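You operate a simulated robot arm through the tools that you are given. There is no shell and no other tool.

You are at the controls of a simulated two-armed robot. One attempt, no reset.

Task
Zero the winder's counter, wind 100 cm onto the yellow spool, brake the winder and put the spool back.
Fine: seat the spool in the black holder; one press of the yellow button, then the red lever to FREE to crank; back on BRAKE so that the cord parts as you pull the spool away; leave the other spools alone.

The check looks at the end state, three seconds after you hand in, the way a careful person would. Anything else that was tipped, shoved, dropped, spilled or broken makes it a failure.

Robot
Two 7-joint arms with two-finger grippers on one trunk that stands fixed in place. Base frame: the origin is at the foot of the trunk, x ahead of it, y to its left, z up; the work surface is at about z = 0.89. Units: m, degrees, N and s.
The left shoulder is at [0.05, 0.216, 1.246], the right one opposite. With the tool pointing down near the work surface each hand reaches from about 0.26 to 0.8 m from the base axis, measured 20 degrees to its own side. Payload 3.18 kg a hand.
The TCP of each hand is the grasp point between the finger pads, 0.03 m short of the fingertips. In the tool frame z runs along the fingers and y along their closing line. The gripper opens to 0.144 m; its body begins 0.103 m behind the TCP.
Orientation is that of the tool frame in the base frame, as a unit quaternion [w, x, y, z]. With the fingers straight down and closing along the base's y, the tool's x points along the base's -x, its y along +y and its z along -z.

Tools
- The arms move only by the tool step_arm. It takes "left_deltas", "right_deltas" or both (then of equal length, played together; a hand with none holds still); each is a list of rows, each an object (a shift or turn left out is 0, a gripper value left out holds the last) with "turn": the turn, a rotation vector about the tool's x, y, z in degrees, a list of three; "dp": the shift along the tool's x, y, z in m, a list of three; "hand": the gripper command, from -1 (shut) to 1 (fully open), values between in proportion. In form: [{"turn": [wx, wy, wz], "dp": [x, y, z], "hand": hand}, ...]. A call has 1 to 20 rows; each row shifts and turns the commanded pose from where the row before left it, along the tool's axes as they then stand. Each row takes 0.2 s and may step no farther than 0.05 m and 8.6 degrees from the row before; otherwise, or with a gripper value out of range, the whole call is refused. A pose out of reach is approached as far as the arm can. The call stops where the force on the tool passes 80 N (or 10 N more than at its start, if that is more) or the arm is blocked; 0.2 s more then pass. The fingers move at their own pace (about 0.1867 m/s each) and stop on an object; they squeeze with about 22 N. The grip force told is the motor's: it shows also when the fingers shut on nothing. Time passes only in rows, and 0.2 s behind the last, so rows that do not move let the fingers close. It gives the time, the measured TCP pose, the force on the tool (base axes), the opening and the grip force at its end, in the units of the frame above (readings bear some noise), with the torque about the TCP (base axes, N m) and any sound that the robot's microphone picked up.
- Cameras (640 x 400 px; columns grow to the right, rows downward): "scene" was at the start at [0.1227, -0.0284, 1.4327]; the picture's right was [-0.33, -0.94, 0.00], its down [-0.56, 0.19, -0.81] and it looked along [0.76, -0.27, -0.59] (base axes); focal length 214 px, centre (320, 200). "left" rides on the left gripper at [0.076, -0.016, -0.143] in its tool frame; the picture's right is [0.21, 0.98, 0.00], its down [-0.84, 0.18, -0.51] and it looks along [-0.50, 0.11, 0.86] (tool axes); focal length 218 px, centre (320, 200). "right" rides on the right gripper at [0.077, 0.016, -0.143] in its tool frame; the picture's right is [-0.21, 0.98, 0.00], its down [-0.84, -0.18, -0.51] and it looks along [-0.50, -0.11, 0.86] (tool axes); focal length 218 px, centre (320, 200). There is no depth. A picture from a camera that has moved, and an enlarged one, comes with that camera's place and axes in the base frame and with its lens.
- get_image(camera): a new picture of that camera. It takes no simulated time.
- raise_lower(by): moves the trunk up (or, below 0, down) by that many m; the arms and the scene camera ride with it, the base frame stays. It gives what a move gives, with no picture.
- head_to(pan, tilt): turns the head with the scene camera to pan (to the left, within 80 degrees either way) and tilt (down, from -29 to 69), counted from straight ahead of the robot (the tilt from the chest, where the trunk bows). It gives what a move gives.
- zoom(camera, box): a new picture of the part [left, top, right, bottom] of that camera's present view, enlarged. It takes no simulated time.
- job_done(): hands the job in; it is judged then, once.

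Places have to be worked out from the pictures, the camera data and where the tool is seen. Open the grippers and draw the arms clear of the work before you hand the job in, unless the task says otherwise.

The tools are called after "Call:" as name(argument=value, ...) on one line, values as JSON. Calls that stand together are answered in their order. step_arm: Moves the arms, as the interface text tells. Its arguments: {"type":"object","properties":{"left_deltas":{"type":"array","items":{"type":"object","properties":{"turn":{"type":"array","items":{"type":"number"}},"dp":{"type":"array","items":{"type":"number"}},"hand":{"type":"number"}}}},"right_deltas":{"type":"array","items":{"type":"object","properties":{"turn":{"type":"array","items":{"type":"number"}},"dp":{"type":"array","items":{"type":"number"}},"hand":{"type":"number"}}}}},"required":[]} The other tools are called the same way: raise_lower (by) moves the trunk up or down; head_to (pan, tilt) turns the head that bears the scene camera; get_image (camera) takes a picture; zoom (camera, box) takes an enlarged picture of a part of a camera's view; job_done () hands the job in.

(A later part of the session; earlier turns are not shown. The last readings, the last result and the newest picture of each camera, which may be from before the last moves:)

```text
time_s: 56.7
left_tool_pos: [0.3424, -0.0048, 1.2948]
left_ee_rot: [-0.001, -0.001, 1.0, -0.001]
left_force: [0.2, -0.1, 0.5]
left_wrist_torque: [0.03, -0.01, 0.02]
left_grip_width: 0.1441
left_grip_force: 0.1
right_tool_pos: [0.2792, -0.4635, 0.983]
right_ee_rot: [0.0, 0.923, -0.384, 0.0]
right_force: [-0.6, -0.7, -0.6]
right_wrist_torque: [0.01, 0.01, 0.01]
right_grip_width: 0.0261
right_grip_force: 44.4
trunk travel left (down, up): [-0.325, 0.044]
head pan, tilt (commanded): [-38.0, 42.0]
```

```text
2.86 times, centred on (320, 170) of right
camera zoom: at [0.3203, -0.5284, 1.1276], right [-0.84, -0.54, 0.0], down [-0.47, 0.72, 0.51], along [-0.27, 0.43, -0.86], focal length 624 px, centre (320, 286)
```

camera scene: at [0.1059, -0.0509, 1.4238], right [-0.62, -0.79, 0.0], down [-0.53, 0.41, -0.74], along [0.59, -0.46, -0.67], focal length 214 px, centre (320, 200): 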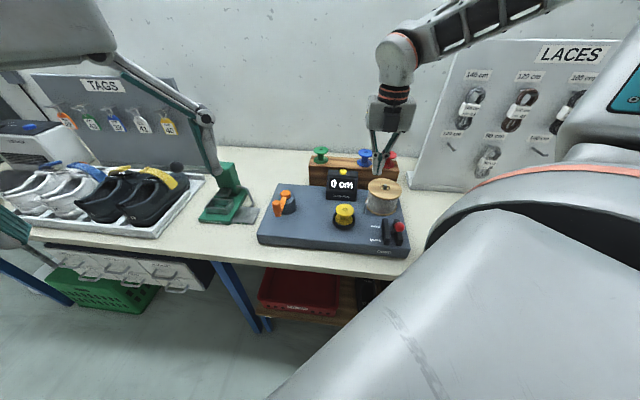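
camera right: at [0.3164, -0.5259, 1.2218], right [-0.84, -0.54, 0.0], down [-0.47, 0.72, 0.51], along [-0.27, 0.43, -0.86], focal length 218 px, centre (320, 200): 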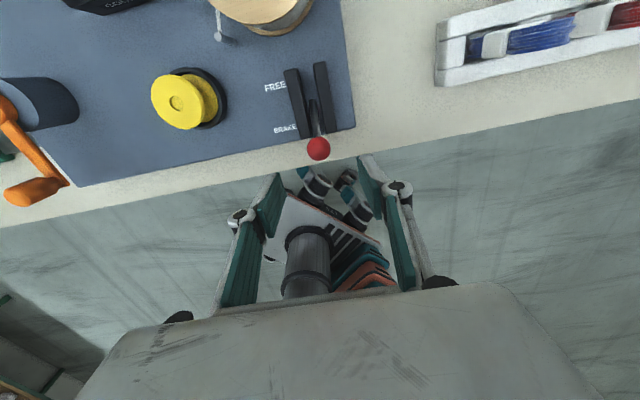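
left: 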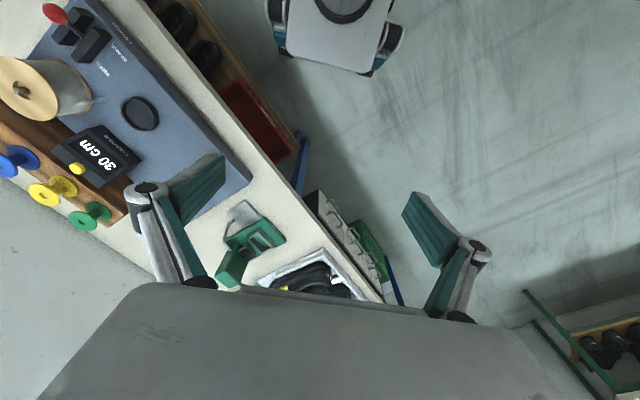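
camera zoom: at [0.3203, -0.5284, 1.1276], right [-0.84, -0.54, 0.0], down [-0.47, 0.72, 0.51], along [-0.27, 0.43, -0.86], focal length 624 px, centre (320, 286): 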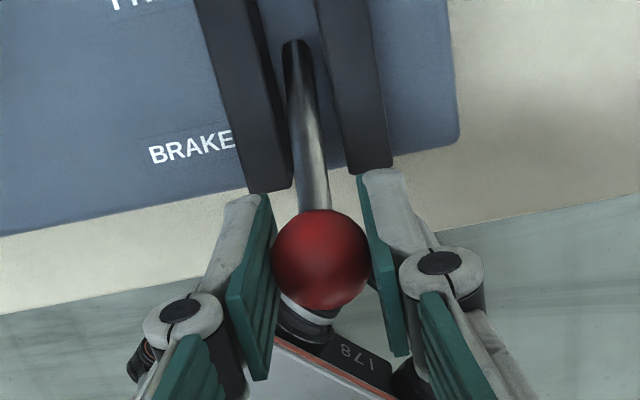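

The knob is gripped (0.026 m). I now follow the lever's arc toward FREE, first third, and check force.

Call:
step_arm(right_deltas=[{"dp": [0.0085, 0, -0.0046]}, {"dp": [0.0083, 0, -0.0033]}, {"dp": [0.0086, 0, -0.0024]}])

Call:
zoom(camera="right", box=[240, 100, 400, 240])

```text
time_s: 57.5
left_tool_pos: [0.3424, -0.0038, 1.2947]
left_ee_rot: [0.0, -0.001, 1.0, -0.001]
left_force: [0.2, -0.7, -1.2]
left_wrist_torque: [-0.02, -0.03, -0.01]
left_grip_width: 0.1442
left_grip_force: 0.0
right_tool_pos: [0.2955, -0.4798, 0.9939]
right_ee_rot: [0.0, 0.923, -0.384, -0.001]
right_force: [-5.9, 12.4, -6.2]
right_wrist_torque: [0.94, 0.84, -0.02]
right_grip_width: 0.026
right_grip_force: 45.0
trunk travel left (down, up): [-0.325, 0.044]
head pan, tilt (commanded): [-38.0, 42.0]
```

```text
2.86 times, centred on (320, 170) of right
camera zoom: at [0.337, -0.5451, 1.1387], right [-0.84, -0.54, 0.0], down [-0.47, 0.72, 0.51], along [-0.28, 0.43, -0.86], focal length 624 px, centre (320, 286)
```

zoom: 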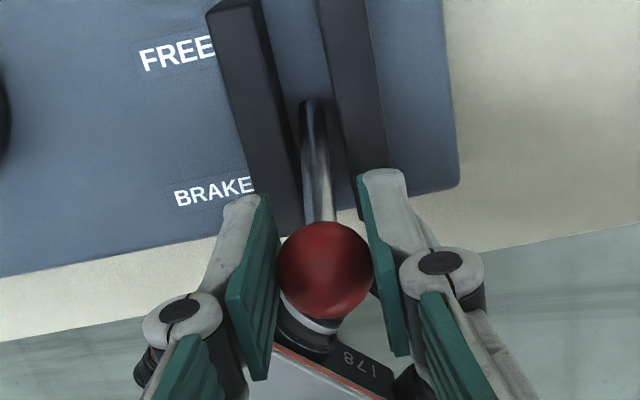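

The lever is moving with ~14 N resistance and little slip. I continue along the arc past the top.

Call:
step_arm(right_deltas=[{"dp": [0.0088, 0, -0.0015]}, {"dp": [0.009, 0, -0.0005]}, {"dp": [0.009, 0, 0.0005]}])

Call:
zoom(camera="right", box=[240, 100, 400, 240])

```text
time_s: 58.3
left_tool_pos: [0.3423, -0.0065, 1.2947]
left_ee_rot: [-0.001, -0.001, 1.0, -0.001]
left_force: [0.4, 0.5, 0.1]
left_wrist_torque: [0.0, 0.01, 0.02]
left_grip_width: 0.144
left_grip_force: 0.1
right_tool_pos: [0.3175, -0.5035, 0.996]
right_ee_rot: [0.001, 0.924, -0.383, 0.003]
right_force: [1.0, 0.6, -0.4]
right_wrist_torque: [0.01, 0.03, -0.01]
right_grip_width: 0.0
right_grip_force: 30.3
trunk travel left (down, up): [-0.325, 0.044]
head pan, tilt (commanded): [-38.0, 42.0]
```

```text
2.86 times, centred on (320, 170) of right
camera zoom: at [0.3585, -0.5669, 1.1406], right [-0.84, -0.54, 0.0], down [-0.47, 0.73, 0.5], along [-0.27, 0.42, -0.86], focal length 624 px, centre (320, 286)
```

zoom: 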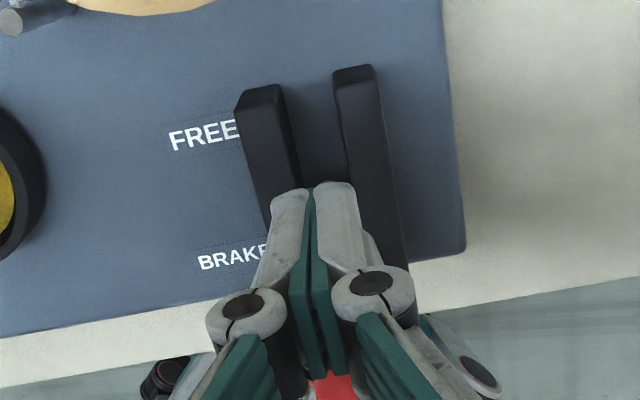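

The lever is spring-loaded: it slipped from the friction grip and snapped back to BRAKE (knob visible below the fingers). I'll instead push it from the front with the closed fingers: rise over the knob, come down in front of it.

Call:
step_arm(right_deltas=[{"dp": [0, 0, -0.03]}, {"dp": [0, 0, -0.03]}, {"dp": [-0.033, -0.0005, 0]}, {"dp": [-0.033, -0.0005, 0]}, {"dp": [-0.033, -0.0004, 0]}, {}])

Call:
get_image(camera="right")

Call:
zoom(camera="scene", box=[340, 160, 460, 260])

```text
time_s: 59.7
left_tool_pos: [0.3424, -0.0047, 1.2952]
left_ee_rot: [0.0, -0.001, 1.0, -0.001]
left_force: [-0.8, 0.1, 0.0]
left_wrist_torque: [0.02, -0.01, -0.03]
left_grip_width: 0.144
left_grip_force: 0.0
right_tool_pos: [0.2696, -0.4478, 1.0607]
right_ee_rot: [0.0, 0.923, -0.384, -0.001]
right_force: [0.2, 0.6, 0.2]
right_wrist_torque: [0.0, 0.01, 0.04]
right_grip_width: 0.0
right_grip_force: 30.6
right hand out of reach, approached as far as the arm can: row 5
trunk travel left (down, up): [-0.325, 0.044]
head pan, tilt (commanded): [-38.0, 42.0]
```

```text
taken
camera right: at [0.3098, -0.5121, 1.2046], right [-0.84, -0.54, 0.0], down [-0.47, 0.72, 0.51], along [-0.28, 0.43, -0.86], focal length 218 px, centre (320, 200)
```

right: 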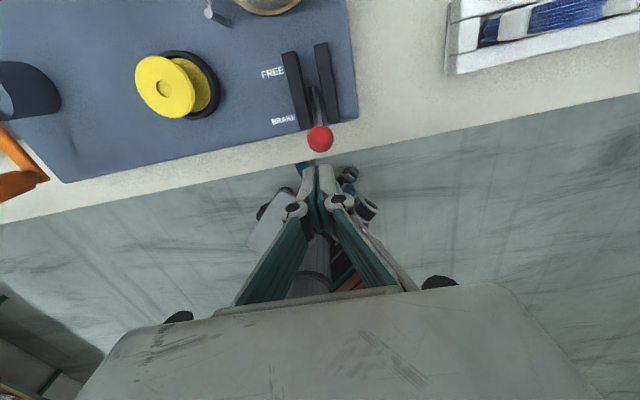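

```text
4.00 times, centred on (400, 210) of scene
camera zoom: at [0.1056, -0.0509, 1.4239], right [-0.62, -0.79, 0.0], down [-0.53, 0.41, -0.74], along [0.59, -0.46, -0.67], focal length 858 px, centre (0, 160)
```

zoom: 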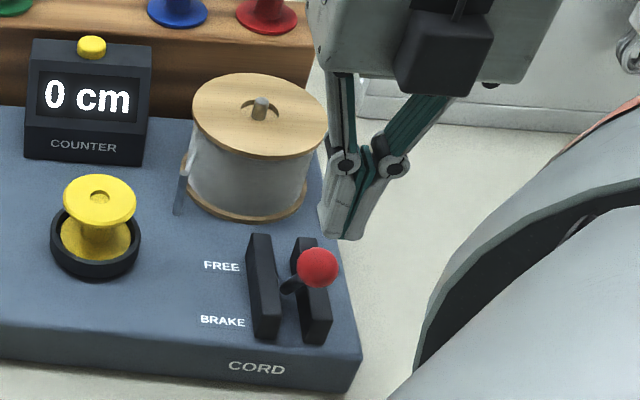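

At yaw 135° the arm can't come further toward the front edge. I turn back to ~95° yaw, which is nearer the wrist's middle range, and try reaching the spot in front of the knob.

Call:
step_arm(right_deltas=[{"turn": [0, 0, 8]}, {"turn": [0, 0, 8]}, {"turn": [0, 0, 8]}, {"turn": [0, 0, 8]}, {"turn": [0, 0, 8]}, {}])

```text
time_s: 61.1
left_tool_pos: [0.3421, -0.0045, 1.2937]
left_ee_rot: [0.0, -0.001, 1.0, -0.001]
left_force: [0.2, -0.1, 0.9]
left_wrist_torque: [-0.04, -0.02, 0.0]
left_grip_width: 0.1441
left_grip_force: 0.2
right_tool_pos: [0.2696, -0.4475, 1.0595]
right_ee_rot: [0.0, 0.736, -0.677, 0.0]
right_force: [0.4, -0.3, 1.4]
right_wrist_torque: [0.04, 0.01, 0.01]
right_grip_width: 0.0003
right_grip_force: 30.4
trunk travel left (down, up): [-0.325, 0.044]
head pan, tilt (commanded): [-38.0, 42.0]
```

Call:
step_arm(right_deltas=[{"dp": [-0.0086, 0.0101, 0]}, {"dp": [-0.0086, 0.0101, 0]}, {"dp": [0, 0, 0.02]}, {}])

Call:
get_image(camera="right")

Call:
zoom(camera="scene", box=[340, 160, 460, 260])

```text
time_s: 62.1
left_tool_pos: [0.3412, -0.0038, 1.2949]
left_ee_rot: [0.0, -0.001, 1.0, 0.0]
left_force: [0.1, 0.8, -0.7]
left_wrist_torque: [-0.01, 0.0, -0.01]
left_grip_width: 0.1442
left_grip_force: 0.1
right_tool_pos: [0.2716, -0.4489, 1.0403]
right_ee_rot: [-0.001, 0.736, -0.677, 0.0]
right_force: [-0.2, -0.9, 0.4]
right_wrist_torque: [-0.01, -0.02, 0.02]
right_grip_width: 0.0
right_grip_force: 30.5
right hand out of reach, approached as far as the arm can: row 1, 2, 3
trunk travel left (down, up): [-0.325, 0.044]
head pan, tilt (commanded): [-38.0, 42.0]
```

```text
taken
camera right: at [0.2608, -0.526, 1.1847], right [-0.99, 0.13, 0.0], down [0.11, 0.85, 0.51], along [0.06, 0.5, -0.86], focal length 218 px, centre (320, 200)
```

right: 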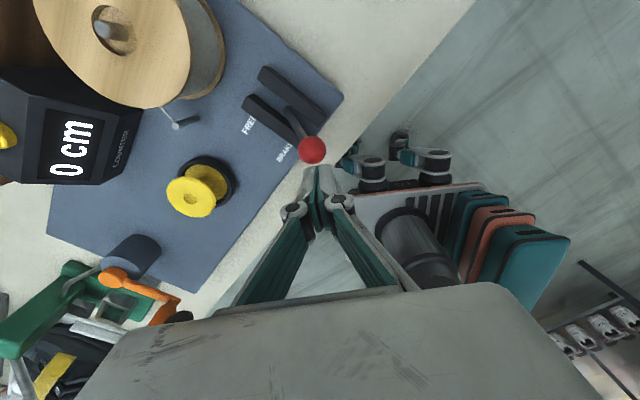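

```text
4.00 times, centred on (400, 210) of scene
camera zoom: at [0.1054, -0.0503, 1.424], right [-0.62, -0.79, 0.0], down [-0.53, 0.41, -0.74], along [0.59, -0.46, -0.67], focal length 858 px, centre (0, 160)
```

zoom: 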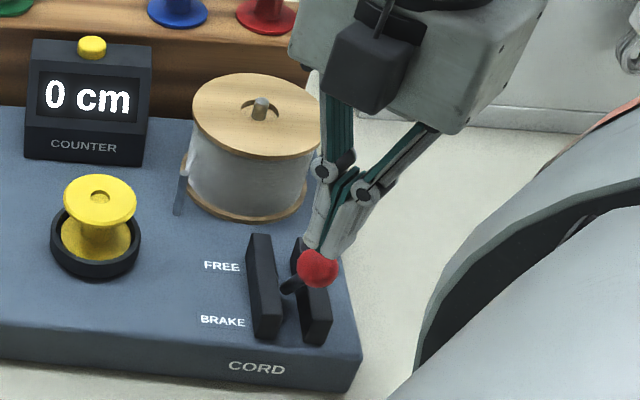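

Still short: this is the arm's inner reach limit, not yaw. Lowering the trunk would give the arm more room near the body; I check the elbow and board surroundings first.

Call:
head_to(pan=-75, tilt=15)

Call:
get_image(camera="scene")

Call:
get_image(camera="left")

```text
time_s: 63.2
left_tool_pos: [0.3432, -0.0051, 1.2944]
left_ee_rot: [0.0, -0.001, 1.0, 0.0]
left_force: [-0.3, 0.7, 0.6]
left_wrist_torque: [-0.04, 0.01, 0.03]
left_grip_width: 0.1439
left_grip_force: 0.2
right_tool_pos: [0.2731, -0.4497, 1.0408]
right_ee_rot: [0.0, 0.737, -0.676, -0.002]
right_force: [0.2, -0.3, 0.6]
right_wrist_torque: [0.0, -0.01, 0.02]
right_grip_width: 0.0001
right_grip_force: 30.7
trunk travel left (down, up): [-0.325, 0.044]
head pan, tilt (commanded): [-75.0, 15.0]
```

```text
taken
camera scene: at [0.0644, -0.0898, 1.4663], right [-0.97, -0.26, 0.0], down [-0.07, 0.25, -0.97], along [0.25, -0.93, -0.26], focal length 214 px, centre (320, 200)
```

scene: 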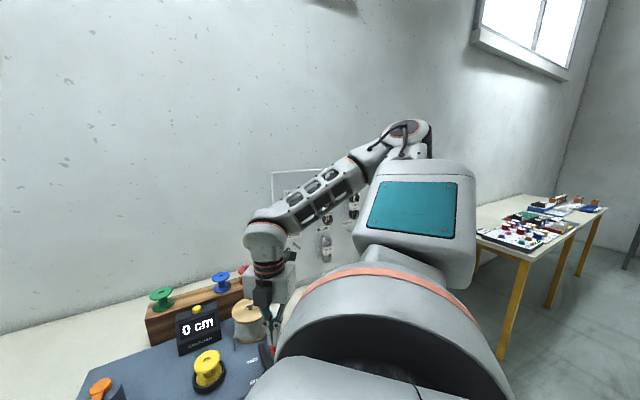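

```text
taken
camera left: at [0.2666, -0.0208, 1.4374], right [-0.21, 0.98, 0.0], down [0.84, 0.18, 0.51], along [0.5, 0.11, -0.86], focal length 218 px, centre (320, 200)
```

left: 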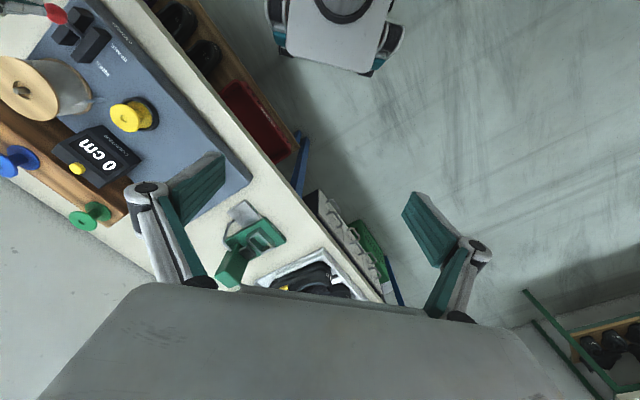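

The elbow (near (0, -0.64, 1.47)) and forearm have lots of room, the board is ~0.3 m away, and the left hand hangs off the table. I raise the right hand well up, then lower the trunk 0.25 m.

Call:
step_arm(right_deltas=[{"dp": [0, 0, -0.04]}, {"dp": [0, 0, -0.045]}, {"dp": [0, -0.0215, -0.036]}, {"dp": [0, -0.0215, -0.036]}, {"dp": [0, -0.0215, -0.036]}, {"dp": [0, -0.0215, -0.036]}, {"dp": [0, -0.0215, -0.036]}, {}])

Call:
get_image(camera="scene")

```text
time_s: 65.0
left_tool_pos: [0.3402, -0.0048, 1.2947]
left_ee_rot: [-0.001, -0.001, 1.0, -0.001]
left_force: [-0.6, 0.2, -0.4]
left_wrist_torque: [0.02, -0.04, -0.03]
left_grip_width: 0.1438
left_grip_force: 0.1
right_tool_pos: [0.3772, -0.4396, 1.3066]
right_ee_rot: [-0.001, 0.737, -0.676, 0.001]
right_force: [-0.4, -0.6, 0.4]
right_wrist_torque: [-0.03, -0.05, -0.01]
right_grip_width: 0.0001
right_grip_force: 30.1
trunk travel left (down, up): [-0.325, 0.044]
head pan, tilt (commanded): [-75.0, 15.0]
```

```text
taken
camera scene: at [0.0637, -0.0902, 1.4663], right [-0.97, -0.26, 0.0], down [-0.07, 0.25, -0.97], along [0.25, -0.93, -0.26], focal length 214 px, centre (320, 200)
```

scene: 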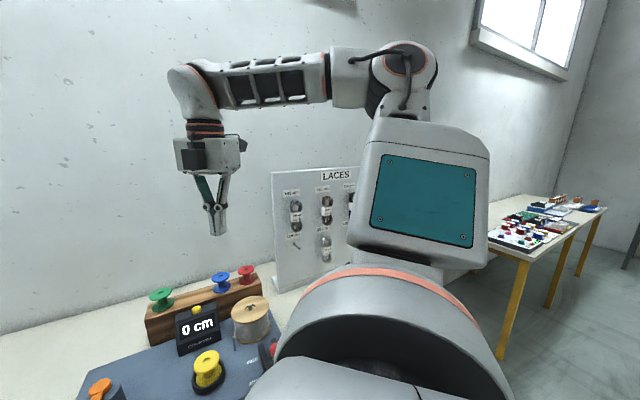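

Clear all around. I lower the trunk in two stages.

Call:
raise_lower(by=-0.12)

Call:
head_to(pan=-45, tilt=35)

Call:
get_image(camera="scene")

```text
time_s: 66.5
left_tool_pos: [0.3409, -0.0043, 1.1755]
left_ee_rot: [0.001, -0.001, 1.0, -0.001]
left_force: [-0.7, 0.2, 0.8]
left_wrist_torque: [0.01, -0.04, 0.0]
left_grip_width: 0.144
left_grip_force: 0.0
right_tool_pos: [0.3776, -0.4405, 1.1869]
right_ee_rot: [-0.002, 0.736, -0.677, 0.001]
right_force: [-0.5, -0.3, 1.0]
right_wrist_torque: [0.02, 0.0, 0.01]
right_grip_width: 0.0
right_grip_force: 30.8
trunk travel left (down, up): [-0.205, 0.164]
head pan, tilt (commanded): [-75.0, 15.0]
```

```text
time_s: 67.4
left_tool_pos: [0.3432, -0.0047, 1.1761]
left_ee_rot: [0.0, -0.001, 1.0, -0.001]
left_force: [-0.8, -0.9, 0.4]
left_wrist_torque: [0.0, 0.03, 0.0]
left_grip_width: 0.1439
left_grip_force: 0.1
right_tool_pos: [0.3785, -0.4394, 1.1846]
right_ee_rot: [-0.001, 0.737, -0.676, 0.0]
right_force: [-0.4, 0.7, -0.5]
right_wrist_torque: [0.01, -0.01, 0.01]
right_grip_width: 0.0
right_grip_force: 30.6
trunk travel left (down, up): [-0.205, 0.164]
head pan, tilt (commanded): [-45.0, 35.0]
```

```text
taken
camera scene: at [0.1532, -0.0619, 1.3108], right [-0.71, -0.71, 0.0], down [-0.4, 0.41, -0.82], along [0.58, -0.58, -0.57], focal length 214 px, centre (320, 200)
```

scene: 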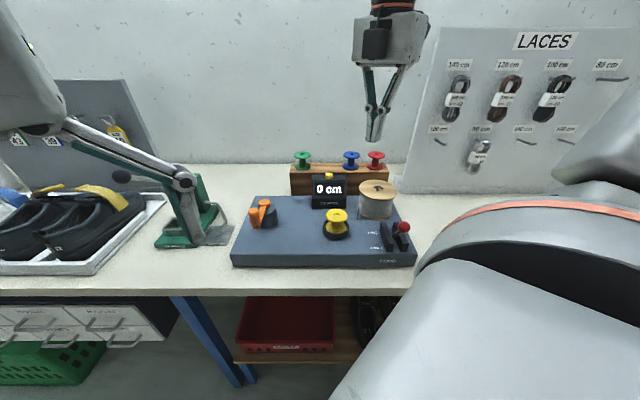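

All clear. Lowering the remaining 0.13 m.

Call:
raise_lower(by=-0.13)

Call:
get_image(camera="scene")

```text
time_s: 68.3
left_tool_pos: [0.3645, -0.0071, 1.0963]
left_ee_rot: [-0.02, -0.013, 1.0, -0.002]
left_force: [9.0, -4.7, -8.8]
left_wrist_torque: [0.74, 0.89, 0.36]
left_grip_width: 0.1439
left_grip_force: 0.1
right_tool_pos: [0.3912, -0.4413, 1.1096]
right_ee_rot: [0.013, 0.737, -0.676, -0.015]
right_force: [0.9, 0.1, -0.3]
right_wrist_torque: [0.01, 0.06, 0.0]
right_grip_width: 0.0
right_grip_force: 30.7
trunk travel left (down, up): [-0.143, 0.227]
head pan, tilt (commanded): [-45.0, 35.0]
stopped: the force on the tool passed its limit at 101 N (the readings are from after the stop); the commanded pose is now the measured one
```

```text
taken
camera scene: at [0.2184, -0.0616, 1.2403], right [-0.7, -0.71, 0.0], down [-0.41, 0.4, -0.82], along [0.59, -0.58, -0.57], focal length 214 px, centre (320, 200)
```

scene: 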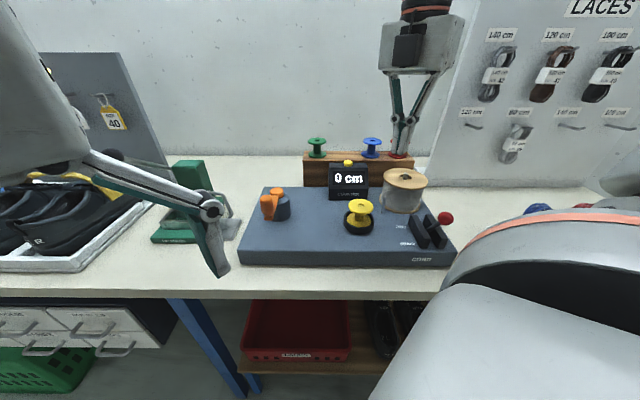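

The lowering trunk also bows forward, and the head/chest pressed on the left gripper's housing (force pushed it forward and down); nothing on the table was touched. I move the left hand away to the left and slightly forward, off the table side.

Call:
step_arm(left_deltas=[{"dp": [-0.015, 0.01, 0]}, {"dp": [-0.015, 0.03, 0]}, {"dp": [0, 0.045, 0]}, {"dp": [0, 0.045, 0]}, {"dp": [0, 0.045, 0]}, {"dp": [0, 0.045, 0]}, {}])

Call:
get_image(camera="scene")

Call:
get_image(camera="left")

```text
time_s: 69.9
left_tool_pos: [0.3828, 0.215, 1.099]
left_ee_rot: [-0.015, -0.012, 1.0, -0.002]
left_force: [0.3, 0.4, -0.5]
left_wrist_torque: [-0.01, 0.02, 0.0]
left_grip_width: 0.1441
left_grip_force: 0.0
right_tool_pos: [0.3862, -0.4403, 1.1151]
right_ee_rot: [0.01, 0.736, -0.677, -0.011]
right_force: [0.6, -0.5, 0.2]
right_wrist_torque: [0.04, -0.01, -0.02]
right_grip_width: 0.0
right_grip_force: 30.8
trunk travel left (down, up): [-0.143, 0.227]
head pan, tilt (commanded): [-45.0, 35.0]
```

```text
taken
camera scene: at [0.2131, -0.0623, 1.2418], right [-0.71, -0.71, 0.0], down [-0.41, 0.41, -0.82], along [0.58, -0.58, -0.57], focal length 214 px, centre (320, 200)
```

scene: 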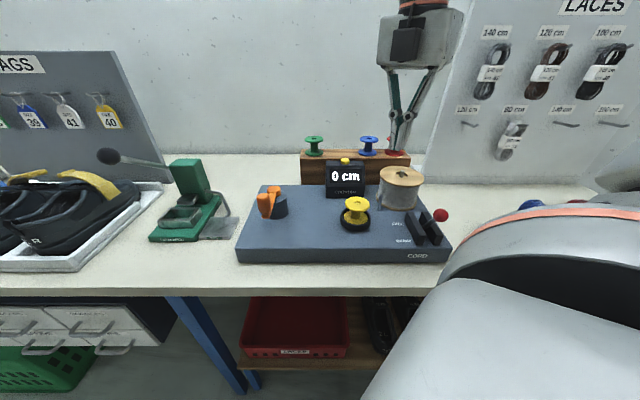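

```text
taken
camera left: at [0.3111, 0.1982, 1.2442], right [-0.23, 0.97, 0.0], down [0.85, 0.2, 0.48], along [0.47, 0.11, -0.88], focal length 218 px, centre (320, 200)
```

left: 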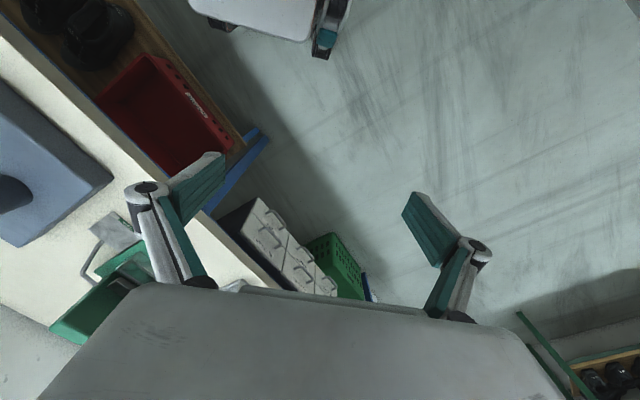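

The left hand is free and parked off the table; the scene is intact and the view is better. Now I level the right tool and test reaching the spot in front of the knob.

Call:
step_arm(right_deltas=[{"turn": [1.7, 0.14, 0]}, {"dp": [-0.005, 0.0342, 0]}, {"dp": [-0.005, 0.0342, 0]}, {"dp": [-0.005, 0.0342, 0]}, {"dp": [-0.005, 0.0342, 0]}, {"dp": [0, 0, 0.035]}, {"dp": [0, 0, 0.03]}, {}])

Call:
get_image(camera="right")

Call:
zoom(camera="scene", box=[360, 150, 480, 270])

```text
time_s: 71.7
left_tool_pos: [0.3827, 0.2163, 1.0992]
left_ee_rot: [-0.014, -0.012, 1.0, -0.003]
left_force: [0.7, 0.2, 0.0]
left_wrist_torque: [0.01, 0.04, 0.0]
left_grip_width: 0.1436
left_grip_force: 0.2
right_tool_pos: [0.2492, -0.4315, 1.0508]
right_ee_rot: [0.0, 0.736, -0.677, 0.001]
right_force: [-0.4, 0.6, 0.3]
right_wrist_torque: [-0.05, -0.03, -0.03]
right_grip_width: 0.0
right_grip_force: 30.2
trunk travel left (down, up): [-0.143, 0.227]
head pan, tilt (commanded): [-45.0, 35.0]
```

```text
taken
camera right: at [0.2373, -0.5088, 1.194], right [-0.99, 0.12, 0.0], down [0.11, 0.85, 0.51], along [0.06, 0.5, -0.86], focal length 218 px, centre (320, 200)
```

right: 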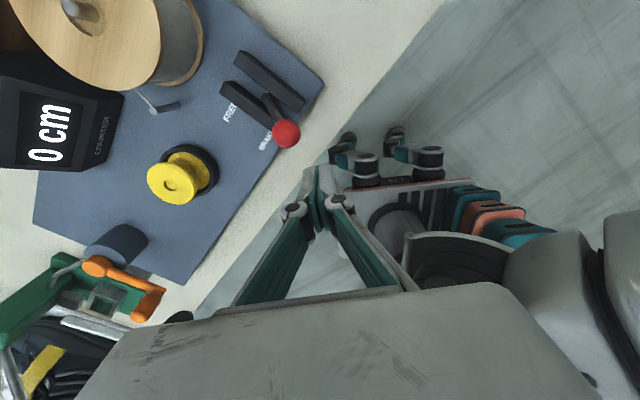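

```text
3.33 times, centred on (420, 210) of scene
camera zoom: at [0.2131, -0.0617, 1.2419], right [-0.71, -0.71, 0.0], down [-0.41, 0.41, -0.82], along [0.58, -0.58, -0.57], focal length 715 px, centre (-13, 167)
```

zoom: 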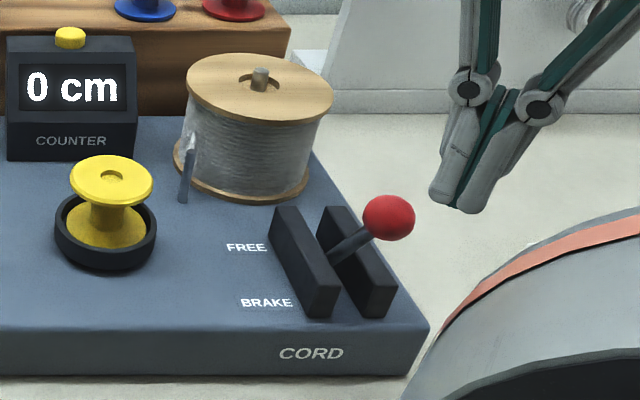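

Reach is fine now. I turn back to yaw 135° so a flat finger edge faces the knob, then lower in front of it.

Call:
step_arm(right_deltas=[{"turn": [0, 0, -8]}, {"turn": [0, 0, -8]}, {"turn": [0, 0, -8]}, {"turn": [0, 0, -8]}, {"turn": [0, 0, -8]}, {"dp": [0, 0.002, 0.02]}, {"dp": [0, 0, 0.03]}, {"dp": [0, 0, 0.014]}, {}])

Call:
get_image(camera="right")

Call:
zoom(camera="scene", box=[360, 150, 480, 270])

```text
time_s: 73.7
left_tool_pos: [0.3825, 0.2153, 1.0992]
left_ee_rot: [-0.014, -0.012, 1.0, -0.003]
left_force: [-0.2, 0.0, -1.2]
left_wrist_torque: [0.02, 0.02, -0.02]
left_grip_width: 0.1439
left_grip_force: 0.1
right_tool_pos: [0.2538, -0.442, 0.995]
right_ee_rot: [-0.001, 0.924, -0.383, 0.0]
right_force: [-0.3, -0.2, -0.5]
right_wrist_torque: [0.04, -0.01, 0.0]
right_grip_width: 0.0001
right_grip_force: 30.5
right hand out of reach, approached as far as the arm can: row 7, 8
trunk travel left (down, up): [-0.143, 0.227]
head pan, tilt (commanded): [-45.0, 35.0]
```

```text
taken
camera right: at [0.2958, -0.5068, 1.1397], right [-0.84, -0.54, 0.0], down [-0.47, 0.72, 0.51], along [-0.27, 0.43, -0.86], focal length 218 px, centre (320, 200)
```

right: 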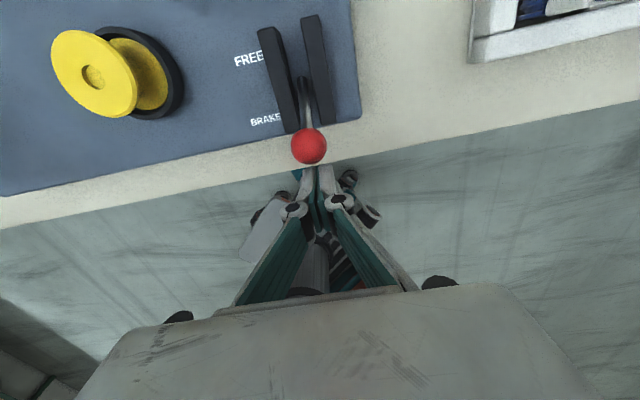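

```text
3.33 times, centred on (420, 210) of scene
camera zoom: at [0.213, -0.0618, 1.242], right [-0.71, -0.71, 0.0], down [-0.41, 0.41, -0.82], along [0.58, -0.58, -0.57], focal length 715 px, centre (-13, 167)
```

zoom: 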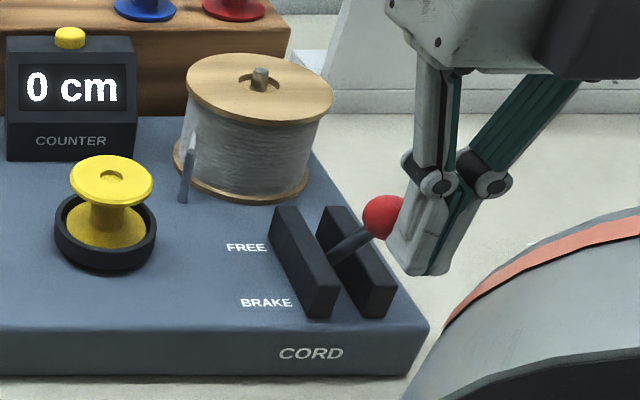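

The fingers are in front of the knob with tips below its centre. I push toward FREE (tool +x) in small steps.

Call:
step_arm(right_deltas=[{"dp": [0.006, -0.002, 0]}, {"dp": [0.008, 0, 0]}, {"dp": [0.008, 0, 0]}, {"dp": [0.008, 0, 0]}])

Call:
zoom(camera="scene", box=[360, 150, 480, 270])

Call:
zoom(camera="right", box=[240, 80, 400, 220])

```text
time_s: 74.7
left_tool_pos: [0.3832, 0.2154, 1.0983]
left_ee_rot: [-0.015, -0.012, 1.0, -0.003]
left_force: [-0.6, -0.7, 0.3]
left_wrist_torque: [-0.03, 0.02, 0.02]
left_grip_width: 0.144
left_grip_force: 0.0
right_tool_pos: [0.2769, -0.4616, 0.9964]
right_ee_rot: [0.001, 0.923, -0.384, 0.0]
right_force: [-0.8, -0.8, -0.8]
right_wrist_torque: [0.0, 0.03, 0.03]
right_grip_width: 0.0
right_grip_force: 30.5
trunk travel left (down, up): [-0.143, 0.227]
head pan, tilt (commanded): [-45.0, 35.0]
```

```text
3.33 times, centred on (420, 210) of scene
camera zoom: at [0.2131, -0.0619, 1.2419], right [-0.71, -0.71, 0.0], down [-0.41, 0.41, -0.82], along [0.58, -0.58, -0.57], focal length 715 px, centre (-13, 167)
```

zoom: 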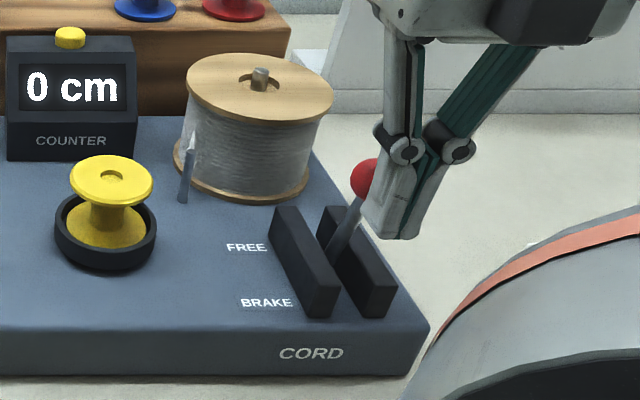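

```text
2.86 times, centred on (320, 150) of right
camera zoom: at [0.318, -0.5263, 1.1402], right [-0.84, -0.54, 0.0], down [-0.47, 0.72, 0.51], along [-0.27, 0.43, -0.86], focal length 624 px, centre (320, 343)
```

zoom: 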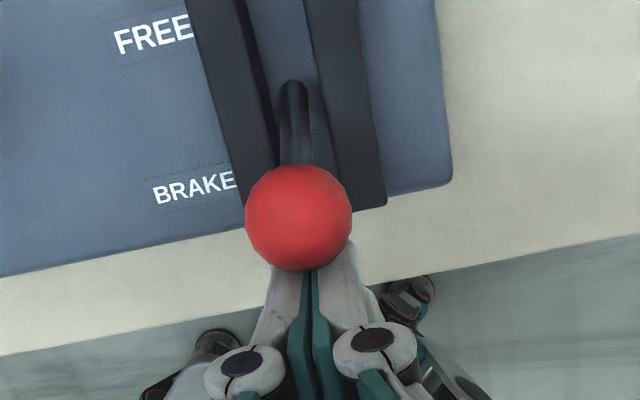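

The lever is rotating with the push, nearly upright now. I keep pushing.

Call:
step_arm(right_deltas=[{"dp": [0.008, 0, 0]}, {"dp": [0.008, 0, 0]}, {"dp": [0.008, 0, 0]}, {"dp": [0.008, 0, 0]}])

Call:
zoom(camera="scene", box=[360, 150, 480, 270])

Call:
zoom(camera="right", box=[240, 80, 400, 220])

```text
time_s: 75.7
left_tool_pos: [0.3827, 0.2155, 1.0993]
left_ee_rot: [-0.015, -0.013, 1.0, -0.003]
left_force: [0.0, -0.2, 0.6]
left_wrist_torque: [0.05, 0.01, 0.01]
left_grip_width: 0.1441
left_grip_force: 0.1
right_tool_pos: [0.2995, -0.4845, 0.9951]
right_ee_rot: [0.0, 0.923, -0.384, 0.0]
right_force: [1.0, -0.3, 1.1]
right_wrist_torque: [0.02, -0.02, 0.01]
right_grip_width: 0.0
right_grip_force: 30.7
trunk travel left (down, up): [-0.143, 0.227]
head pan, tilt (commanded): [-45.0, 35.0]
```

```text
3.33 times, centred on (420, 210) of scene
camera zoom: at [0.2131, -0.0619, 1.2419], right [-0.71, -0.71, 0.0], down [-0.41, 0.41, -0.82], along [0.58, -0.58, -0.57], focal length 715 px, centre (-13, 167)
```

zoom: 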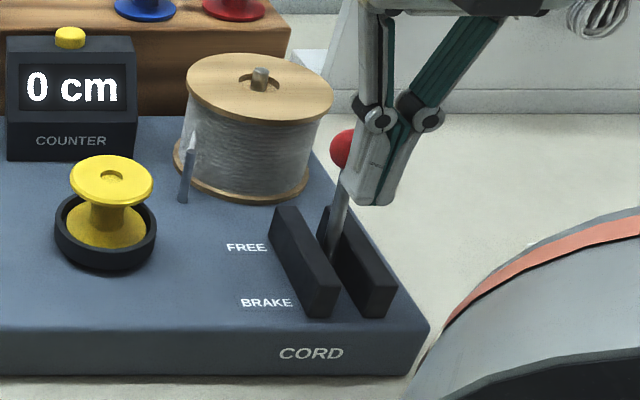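

```text
2.86 times, centred on (320, 150) of right
camera zoom: at [0.3403, -0.5493, 1.1401], right [-0.84, -0.54, 0.0], down [-0.47, 0.72, 0.51], along [-0.27, 0.43, -0.86], focal length 624 px, centre (320, 343)
```

zoom: 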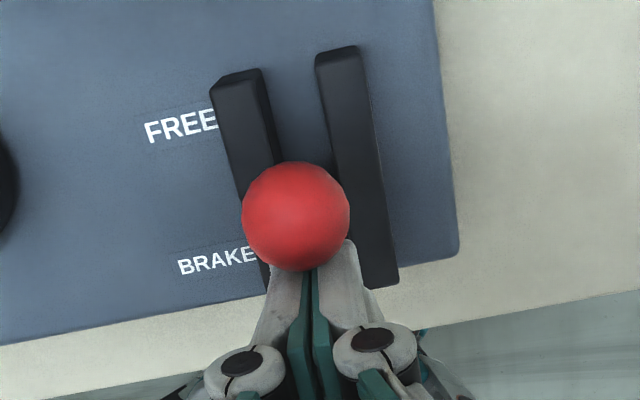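

Past vertical and steady. I continue the remaining ~25 mm in small steps, watching for the end stop.

Call:
step_arm(right_deltas=[{"dp": [0.007, 0, 0]}, {"dp": [0.006, 0, 0]}, {"dp": [0.005, 0, 0]}])

Call:
zoom(camera="scene", box=[360, 150, 480, 270])

Call:
zoom(camera="right", box=[240, 80, 400, 220])

```text
time_s: 76.5
left_tool_pos: [0.3833, 0.2153, 1.0991]
left_ee_rot: [-0.014, -0.012, 1.0, -0.003]
left_force: [0.8, -0.4, -0.4]
left_wrist_torque: [0.02, 0.02, 0.01]
left_grip_width: 0.1442
left_grip_force: 0.1
right_tool_pos: [0.3113, -0.4969, 0.9961]
right_ee_rot: [-0.001, 0.924, -0.383, 0.0]
right_force: [0.2, -1.0, -0.4]
right_wrist_torque: [-0.01, 0.0, 0.05]
right_grip_width: 0.0
right_grip_force: 30.7
trunk travel left (down, up): [-0.143, 0.227]
head pan, tilt (commanded): [-45.0, 35.0]
```

```text
3.33 times, centred on (420, 210) of scene
camera zoom: at [0.2131, -0.0618, 1.2419], right [-0.71, -0.71, 0.0], down [-0.41, 0.41, -0.82], along [0.58, -0.58, -0.57], focal length 715 px, centre (-13, 167)
```

zoom: 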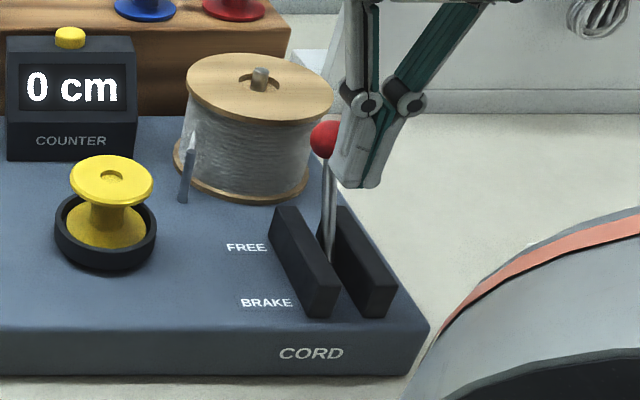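

```text
2.86 times, centred on (320, 150) of right
camera zoom: at [0.353, -0.5616, 1.14], right [-0.84, -0.54, 0.0], down [-0.47, 0.72, 0.51], along [-0.27, 0.43, -0.86], focal length 624 px, centre (320, 343)
```

zoom: 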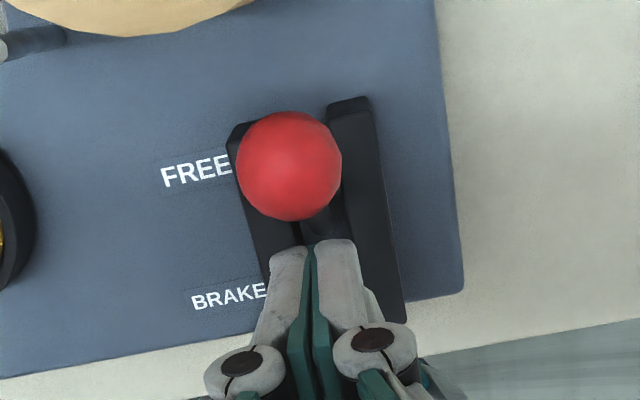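

The lever snapped over: the knob is now at (0.337, -0.523), the mirrored FREE position, free of the fingers. I rise straight up and verify, then head for the crank.

Call:
step_arm(right_deltas=[{"dp": [-0.005, 0, 0]}, {"dp": [0, 0, -0.04]}, {"dp": [0, 0, -0.045]}, {"dp": [0, 0, -0.03]}, {}])

Call:
zoom(camera="scene", box=[230, 140, 480, 280])

Call:
get_image(camera="right")

```text
time_s: 77.7
left_tool_pos: [0.3823, 0.2161, 1.0989]
left_ee_rot: [-0.015, -0.012, 1.0, -0.003]
left_force: [-0.3, 0.5, -0.4]
left_wrist_torque: [-0.03, 0.03, 0.04]
left_grip_width: 0.1441
left_grip_force: 0.1
right_tool_pos: [0.3076, -0.4933, 1.1113]
right_ee_rot: [0.0, 0.923, -0.384, 0.0]
right_force: [0.3, 0.0, 0.6]
right_wrist_torque: [0.01, 0.0, 0.03]
right_grip_width: 0.0002
right_grip_force: 30.6
trunk travel left (down, up): [-0.143, 0.227]
head pan, tilt (commanded): [-45.0, 35.0]
```

```text
2.56 times, centred on (355, 210) of scene
camera zoom: at [0.2131, -0.0619, 1.2419], right [-0.71, -0.71, 0.0], down [-0.41, 0.41, -0.82], along [0.58, -0.58, -0.57], focal length 549 px, centre (230, 174)
```

zoom: 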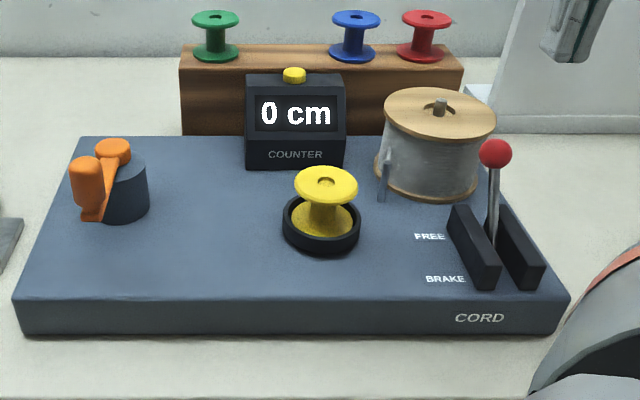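

```text
taken
camera right: at [0.3493, -0.5588, 1.2556], right [-0.84, -0.54, 0.0], down [-0.47, 0.72, 0.51], along [-0.27, 0.43, -0.86], focal length 218 px, centre (320, 200)
```

right: 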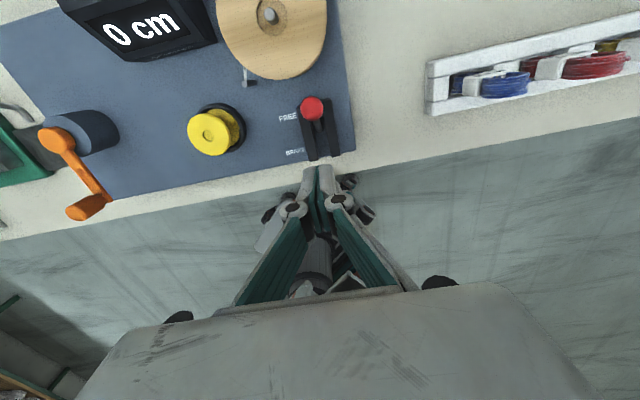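

Lever is at FREE, counter 0, spool seated. Crank handle top is at (0.542, -0.232, 1.005), pivot at (0.604, -0.2945), arm radius 0.088. I travel above the handle with the fingers partly open.

Call:
step_arm(right_deltas=[{"dp": [-0.0024, -0.0438, 0]}, {"dp": [-0.0024, -0.0438, 0]}, {"dp": [-0.0024, -0.0438, 0]}, {"dp": [-0.0024, -0.0438, 0]}, {"dp": [-0.0024, -0.0438, 0]}, {"dp": [-0.0024, -0.0438, 0], "hand": -0.2}, {"dp": [-0.0024, -0.0438, 0]}, {"dp": [-0.0022, -0.0434, 0]}, {}])

Call:
get_image(camera="right")

Call:
get_image(camera="scene")

```text
time_s: 79.7
left_tool_pos: [0.3812, 0.2158, 1.0998]
left_ee_rot: [-0.013, -0.013, 1.0, -0.002]
left_force: [-0.6, 0.2, 0.5]
left_wrist_torque: [0.0, -0.01, 0.0]
left_grip_width: 0.144
left_grip_force: 0.1
right_tool_pos: [0.5425, -0.2326, 1.1122]
right_ee_rot: [-0.001, 0.923, -0.384, 0.002]
right_force: [0.4, -0.2, 0.0]
right_wrist_torque: [0.0, -0.06, 0.03]
right_grip_width: 0.0579
right_grip_force: 0.1
trunk travel left (down, up): [-0.143, 0.227]
head pan, tilt (commanded): [-45.0, 35.0]
```

```text
taken
camera right: at [0.5836, -0.298, 1.2577], right [-0.84, -0.54, 0.0], down [-0.47, 0.72, 0.51], along [-0.27, 0.43, -0.86], focal length 218 px, centre (320, 200)
```

right: 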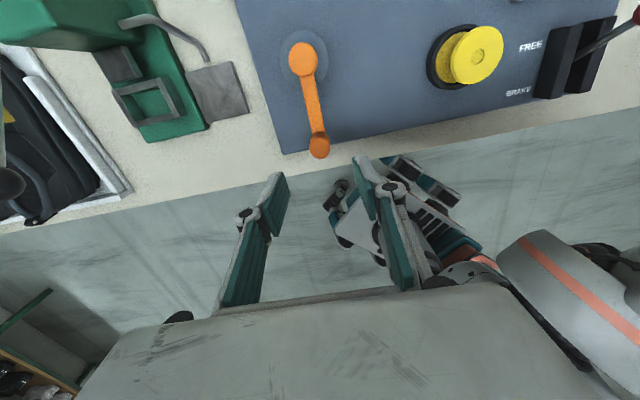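

```text
taken
camera scene: at [0.2116, -0.0616, 1.2426], right [-0.71, -0.71, 0.0], down [-0.4, 0.41, -0.82], along [0.58, -0.58, -0.57], focal length 214 px, centre (320, 200)
```

scene: 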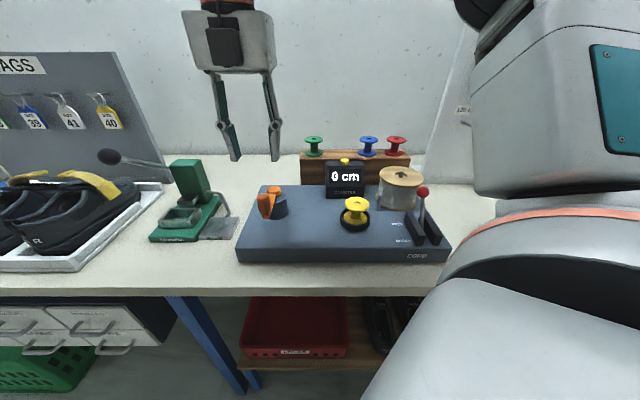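

The handle is centred under the hand (yaw 135° puts the closing line along the crank's tangent). I lower to TCP z ≈ 1.003, tips just above the crank arm, and close on the handle.

Call:
step_arm(right_deltas=[{"dp": [0, 0, 0.04]}, {"dp": [0, 0, 0.04]}, {"dp": [0, 0, 0.029]}, {}])

Call:
zoom(camera="right", box=[240, 80, 400, 220])

Call:
zoom(camera="scene", box=[200, 130, 320, 250])

```text
time_s: 80.7
left_tool_pos: [0.3821, 0.2155, 1.0987]
left_ee_rot: [-0.015, -0.012, 1.0, -0.002]
left_force: [-0.4, 0.8, -0.4]
left_wrist_torque: [-0.02, 0.0, 0.0]
left_grip_width: 0.1442
left_grip_force: 0.1
right_tool_pos: [0.5419, -0.2322, 1.0021]
right_ee_rot: [-0.001, 0.923, -0.384, 0.0]
right_force: [-1.2, -0.5, 1.0]
right_wrist_torque: [0.01, -0.03, -0.01]
right_grip_width: 0.0575
right_grip_force: 0.1
trunk travel left (down, up): [-0.143, 0.227]
head pan, tilt (commanded): [-45.0, 35.0]
```

```text
2.86 times, centred on (320, 150) of right
camera zoom: at [0.5838, -0.2977, 1.1466], right [-0.84, -0.54, 0.0], down [-0.47, 0.72, 0.51], along [-0.27, 0.43, -0.86], focal length 624 px, centre (320, 343)
```

zoom: 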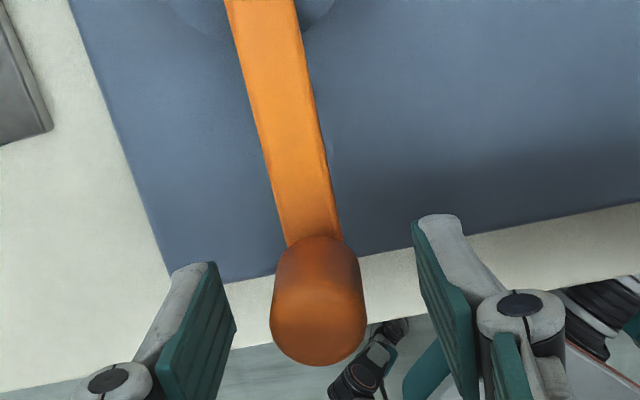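

```text
3.33 times, centred on (260, 190) of scene
camera zoom: at [0.2126, -0.0618, 1.2421], right [-0.71, -0.71, 0.0], down [-0.41, 0.41, -0.82], along [0.58, -0.58, -0.57], focal length 715 px, centre (520, 233)
```

zoom: 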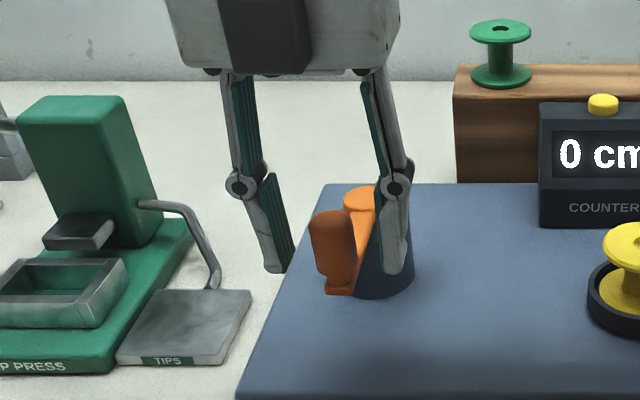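

The handle is nicely between the pads. I close on it.

Call:
step_arm(right_deltas=[{"hand": -1}, {}, {}])

Call:
zoom(camera="right", box=[240, 80, 400, 220])

```text
time_s: 81.5
left_tool_pos: [0.3834, 0.2165, 1.0994]
left_ee_rot: [-0.014, -0.012, 1.0, -0.002]
left_force: [-0.5, -0.9, -0.5]
left_wrist_torque: [-0.02, 0.0, 0.01]
left_grip_width: 0.1442
left_grip_force: 0.0
right_tool_pos: [0.5432, -0.2321, 1.0028]
right_ee_rot: [0.0, 0.924, -0.383, 0.0]
right_force: [1.0, 0.1, -1.4]
right_wrist_torque: [0.02, 0.01, 0.03]
right_grip_width: 0.0252
right_grip_force: 44.9
trunk travel left (down, up): [-0.143, 0.227]
head pan, tilt (commanded): [-45.0, 35.0]
```

```text
2.86 times, centred on (320, 150) of right
camera zoom: at [0.5843, -0.2976, 1.1463], right [-0.84, -0.54, 0.0], down [-0.47, 0.72, 0.51], along [-0.27, 0.43, -0.86], focal length 624 px, centre (320, 343)
```

zoom: 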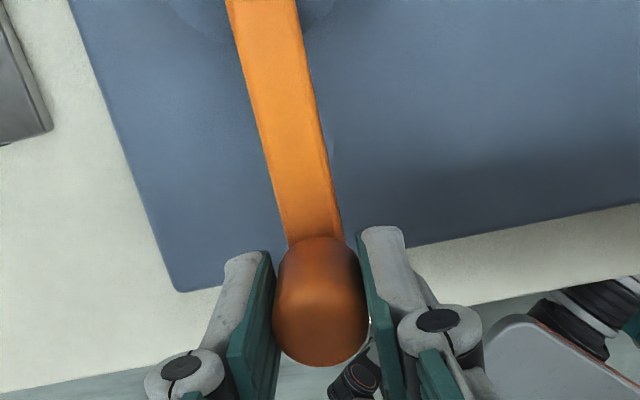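

Gripped at 0.025 m. I test a small clockwise turn (2×8°, yaw following) and read force and counter.

Call:
step_arm(right_deltas=[{"dp": [0.0009, -0.0123, 0], "turn": [0, 0, 8]}, {"dp": [0.0009, -0.0123, 0], "turn": [0, 0, 8]}])

Call:
zoom(camera="scene", box=[200, 130, 420, 250])

```text
time_s: 82.1
left_tool_pos: [0.3826, 0.217, 1.0995]
left_ee_rot: [-0.015, -0.012, 1.0, -0.003]
left_force: [0.6, -0.7, -0.2]
left_wrist_torque: [-0.03, -0.01, -0.01]
left_grip_width: 0.144
left_grip_force: 0.0
right_tool_pos: [0.563, -0.2182, 1.0026]
right_ee_rot: [0.0, 0.861, -0.509, 0.0]
right_force: [-0.7, 6.8, -2.1]
right_wrist_torque: [-0.13, 0.04, 0.24]
right_grip_width: 0.0254
right_grip_force: 44.8
trunk travel left (down, up): [-0.143, 0.227]
head pan, tilt (commanded): [-45.0, 35.0]
```

```text
2.91 times, centred on (310, 190) of scene
camera zoom: at [0.213, -0.0612, 1.242], right [-0.71, -0.71, 0.0], down [-0.41, 0.41, -0.82], along [0.58, -0.58, -0.57], focal length 624 px, centre (349, 229)
```

zoom: 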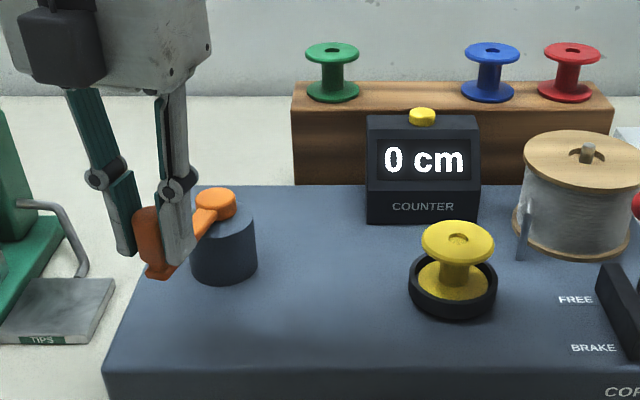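

The crank follows with only ~7 N. Counter still 0 after 16°; I continue clockwise another 40° to see whether it counts.

Call:
step_arm(right_deltas=[{"dp": [0.0004, -0.0123, 0], "turn": [0, 0, 8]}, {"dp": [0.0007, -0.0123, 0], "turn": [0, 0, 8]}, {"dp": [0.0009, -0.0123, 0], "turn": [0, 0, 8]}, {"dp": [0.0009, -0.0123, 0], "turn": [0, 0, 8]}, {"dp": [0.0009, -0.0123, 0], "turn": [0, 0, 8]}])

Call:
zoom(camera="scene", box=[200, 130, 420, 250])

Call:
get_image(camera="right")

```text
time_s: 83.3
left_tool_pos: [0.3824, 0.2172, 1.098]
left_ee_rot: [-0.016, -0.012, 1.0, -0.004]
left_force: [0.6, -0.1, 0.4]
left_wrist_torque: [0.01, -0.03, 0.03]
left_grip_width: 0.1441
left_grip_force: 0.1
right_tool_pos: [0.6236, -0.2076, 1.0013]
right_ee_rot: [0.001, -0.634, 0.773, 0.0]
right_force: [3.8, 12.6, -6.8]
right_wrist_torque: [0.76, -0.07, 0.13]
right_grip_width: 0.0252
right_grip_force: 44.8
trunk travel left (down, up): [-0.143, 0.227]
head pan, tilt (commanded): [-45.0, 35.0]
```

```text
2.91 times, centred on (310, 190) of scene
camera zoom: at [0.2139, -0.0608, 1.2417], right [-0.71, -0.71, 0.0], down [-0.41, 0.4, -0.82], along [0.58, -0.58, -0.57], focal length 624 px, centre (349, 229)
```

zoom: 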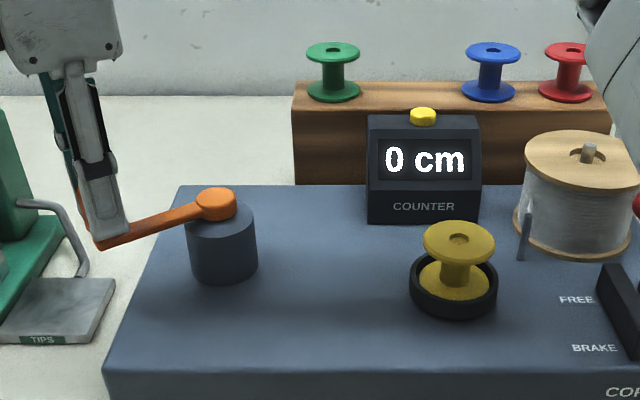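

```text
taken
camera right: at [0.5913, -0.2783, 1.1463], right [-0.92, 0.4, 0.0], down [0.34, 0.79, 0.51], along [0.2, 0.47, -0.86], focal length 218 px, centre (320, 200)
```

right: 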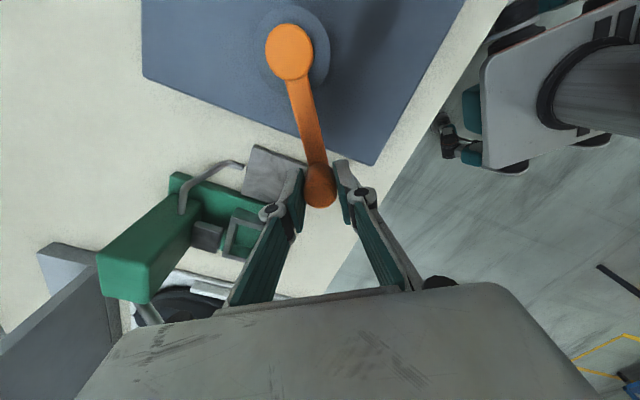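

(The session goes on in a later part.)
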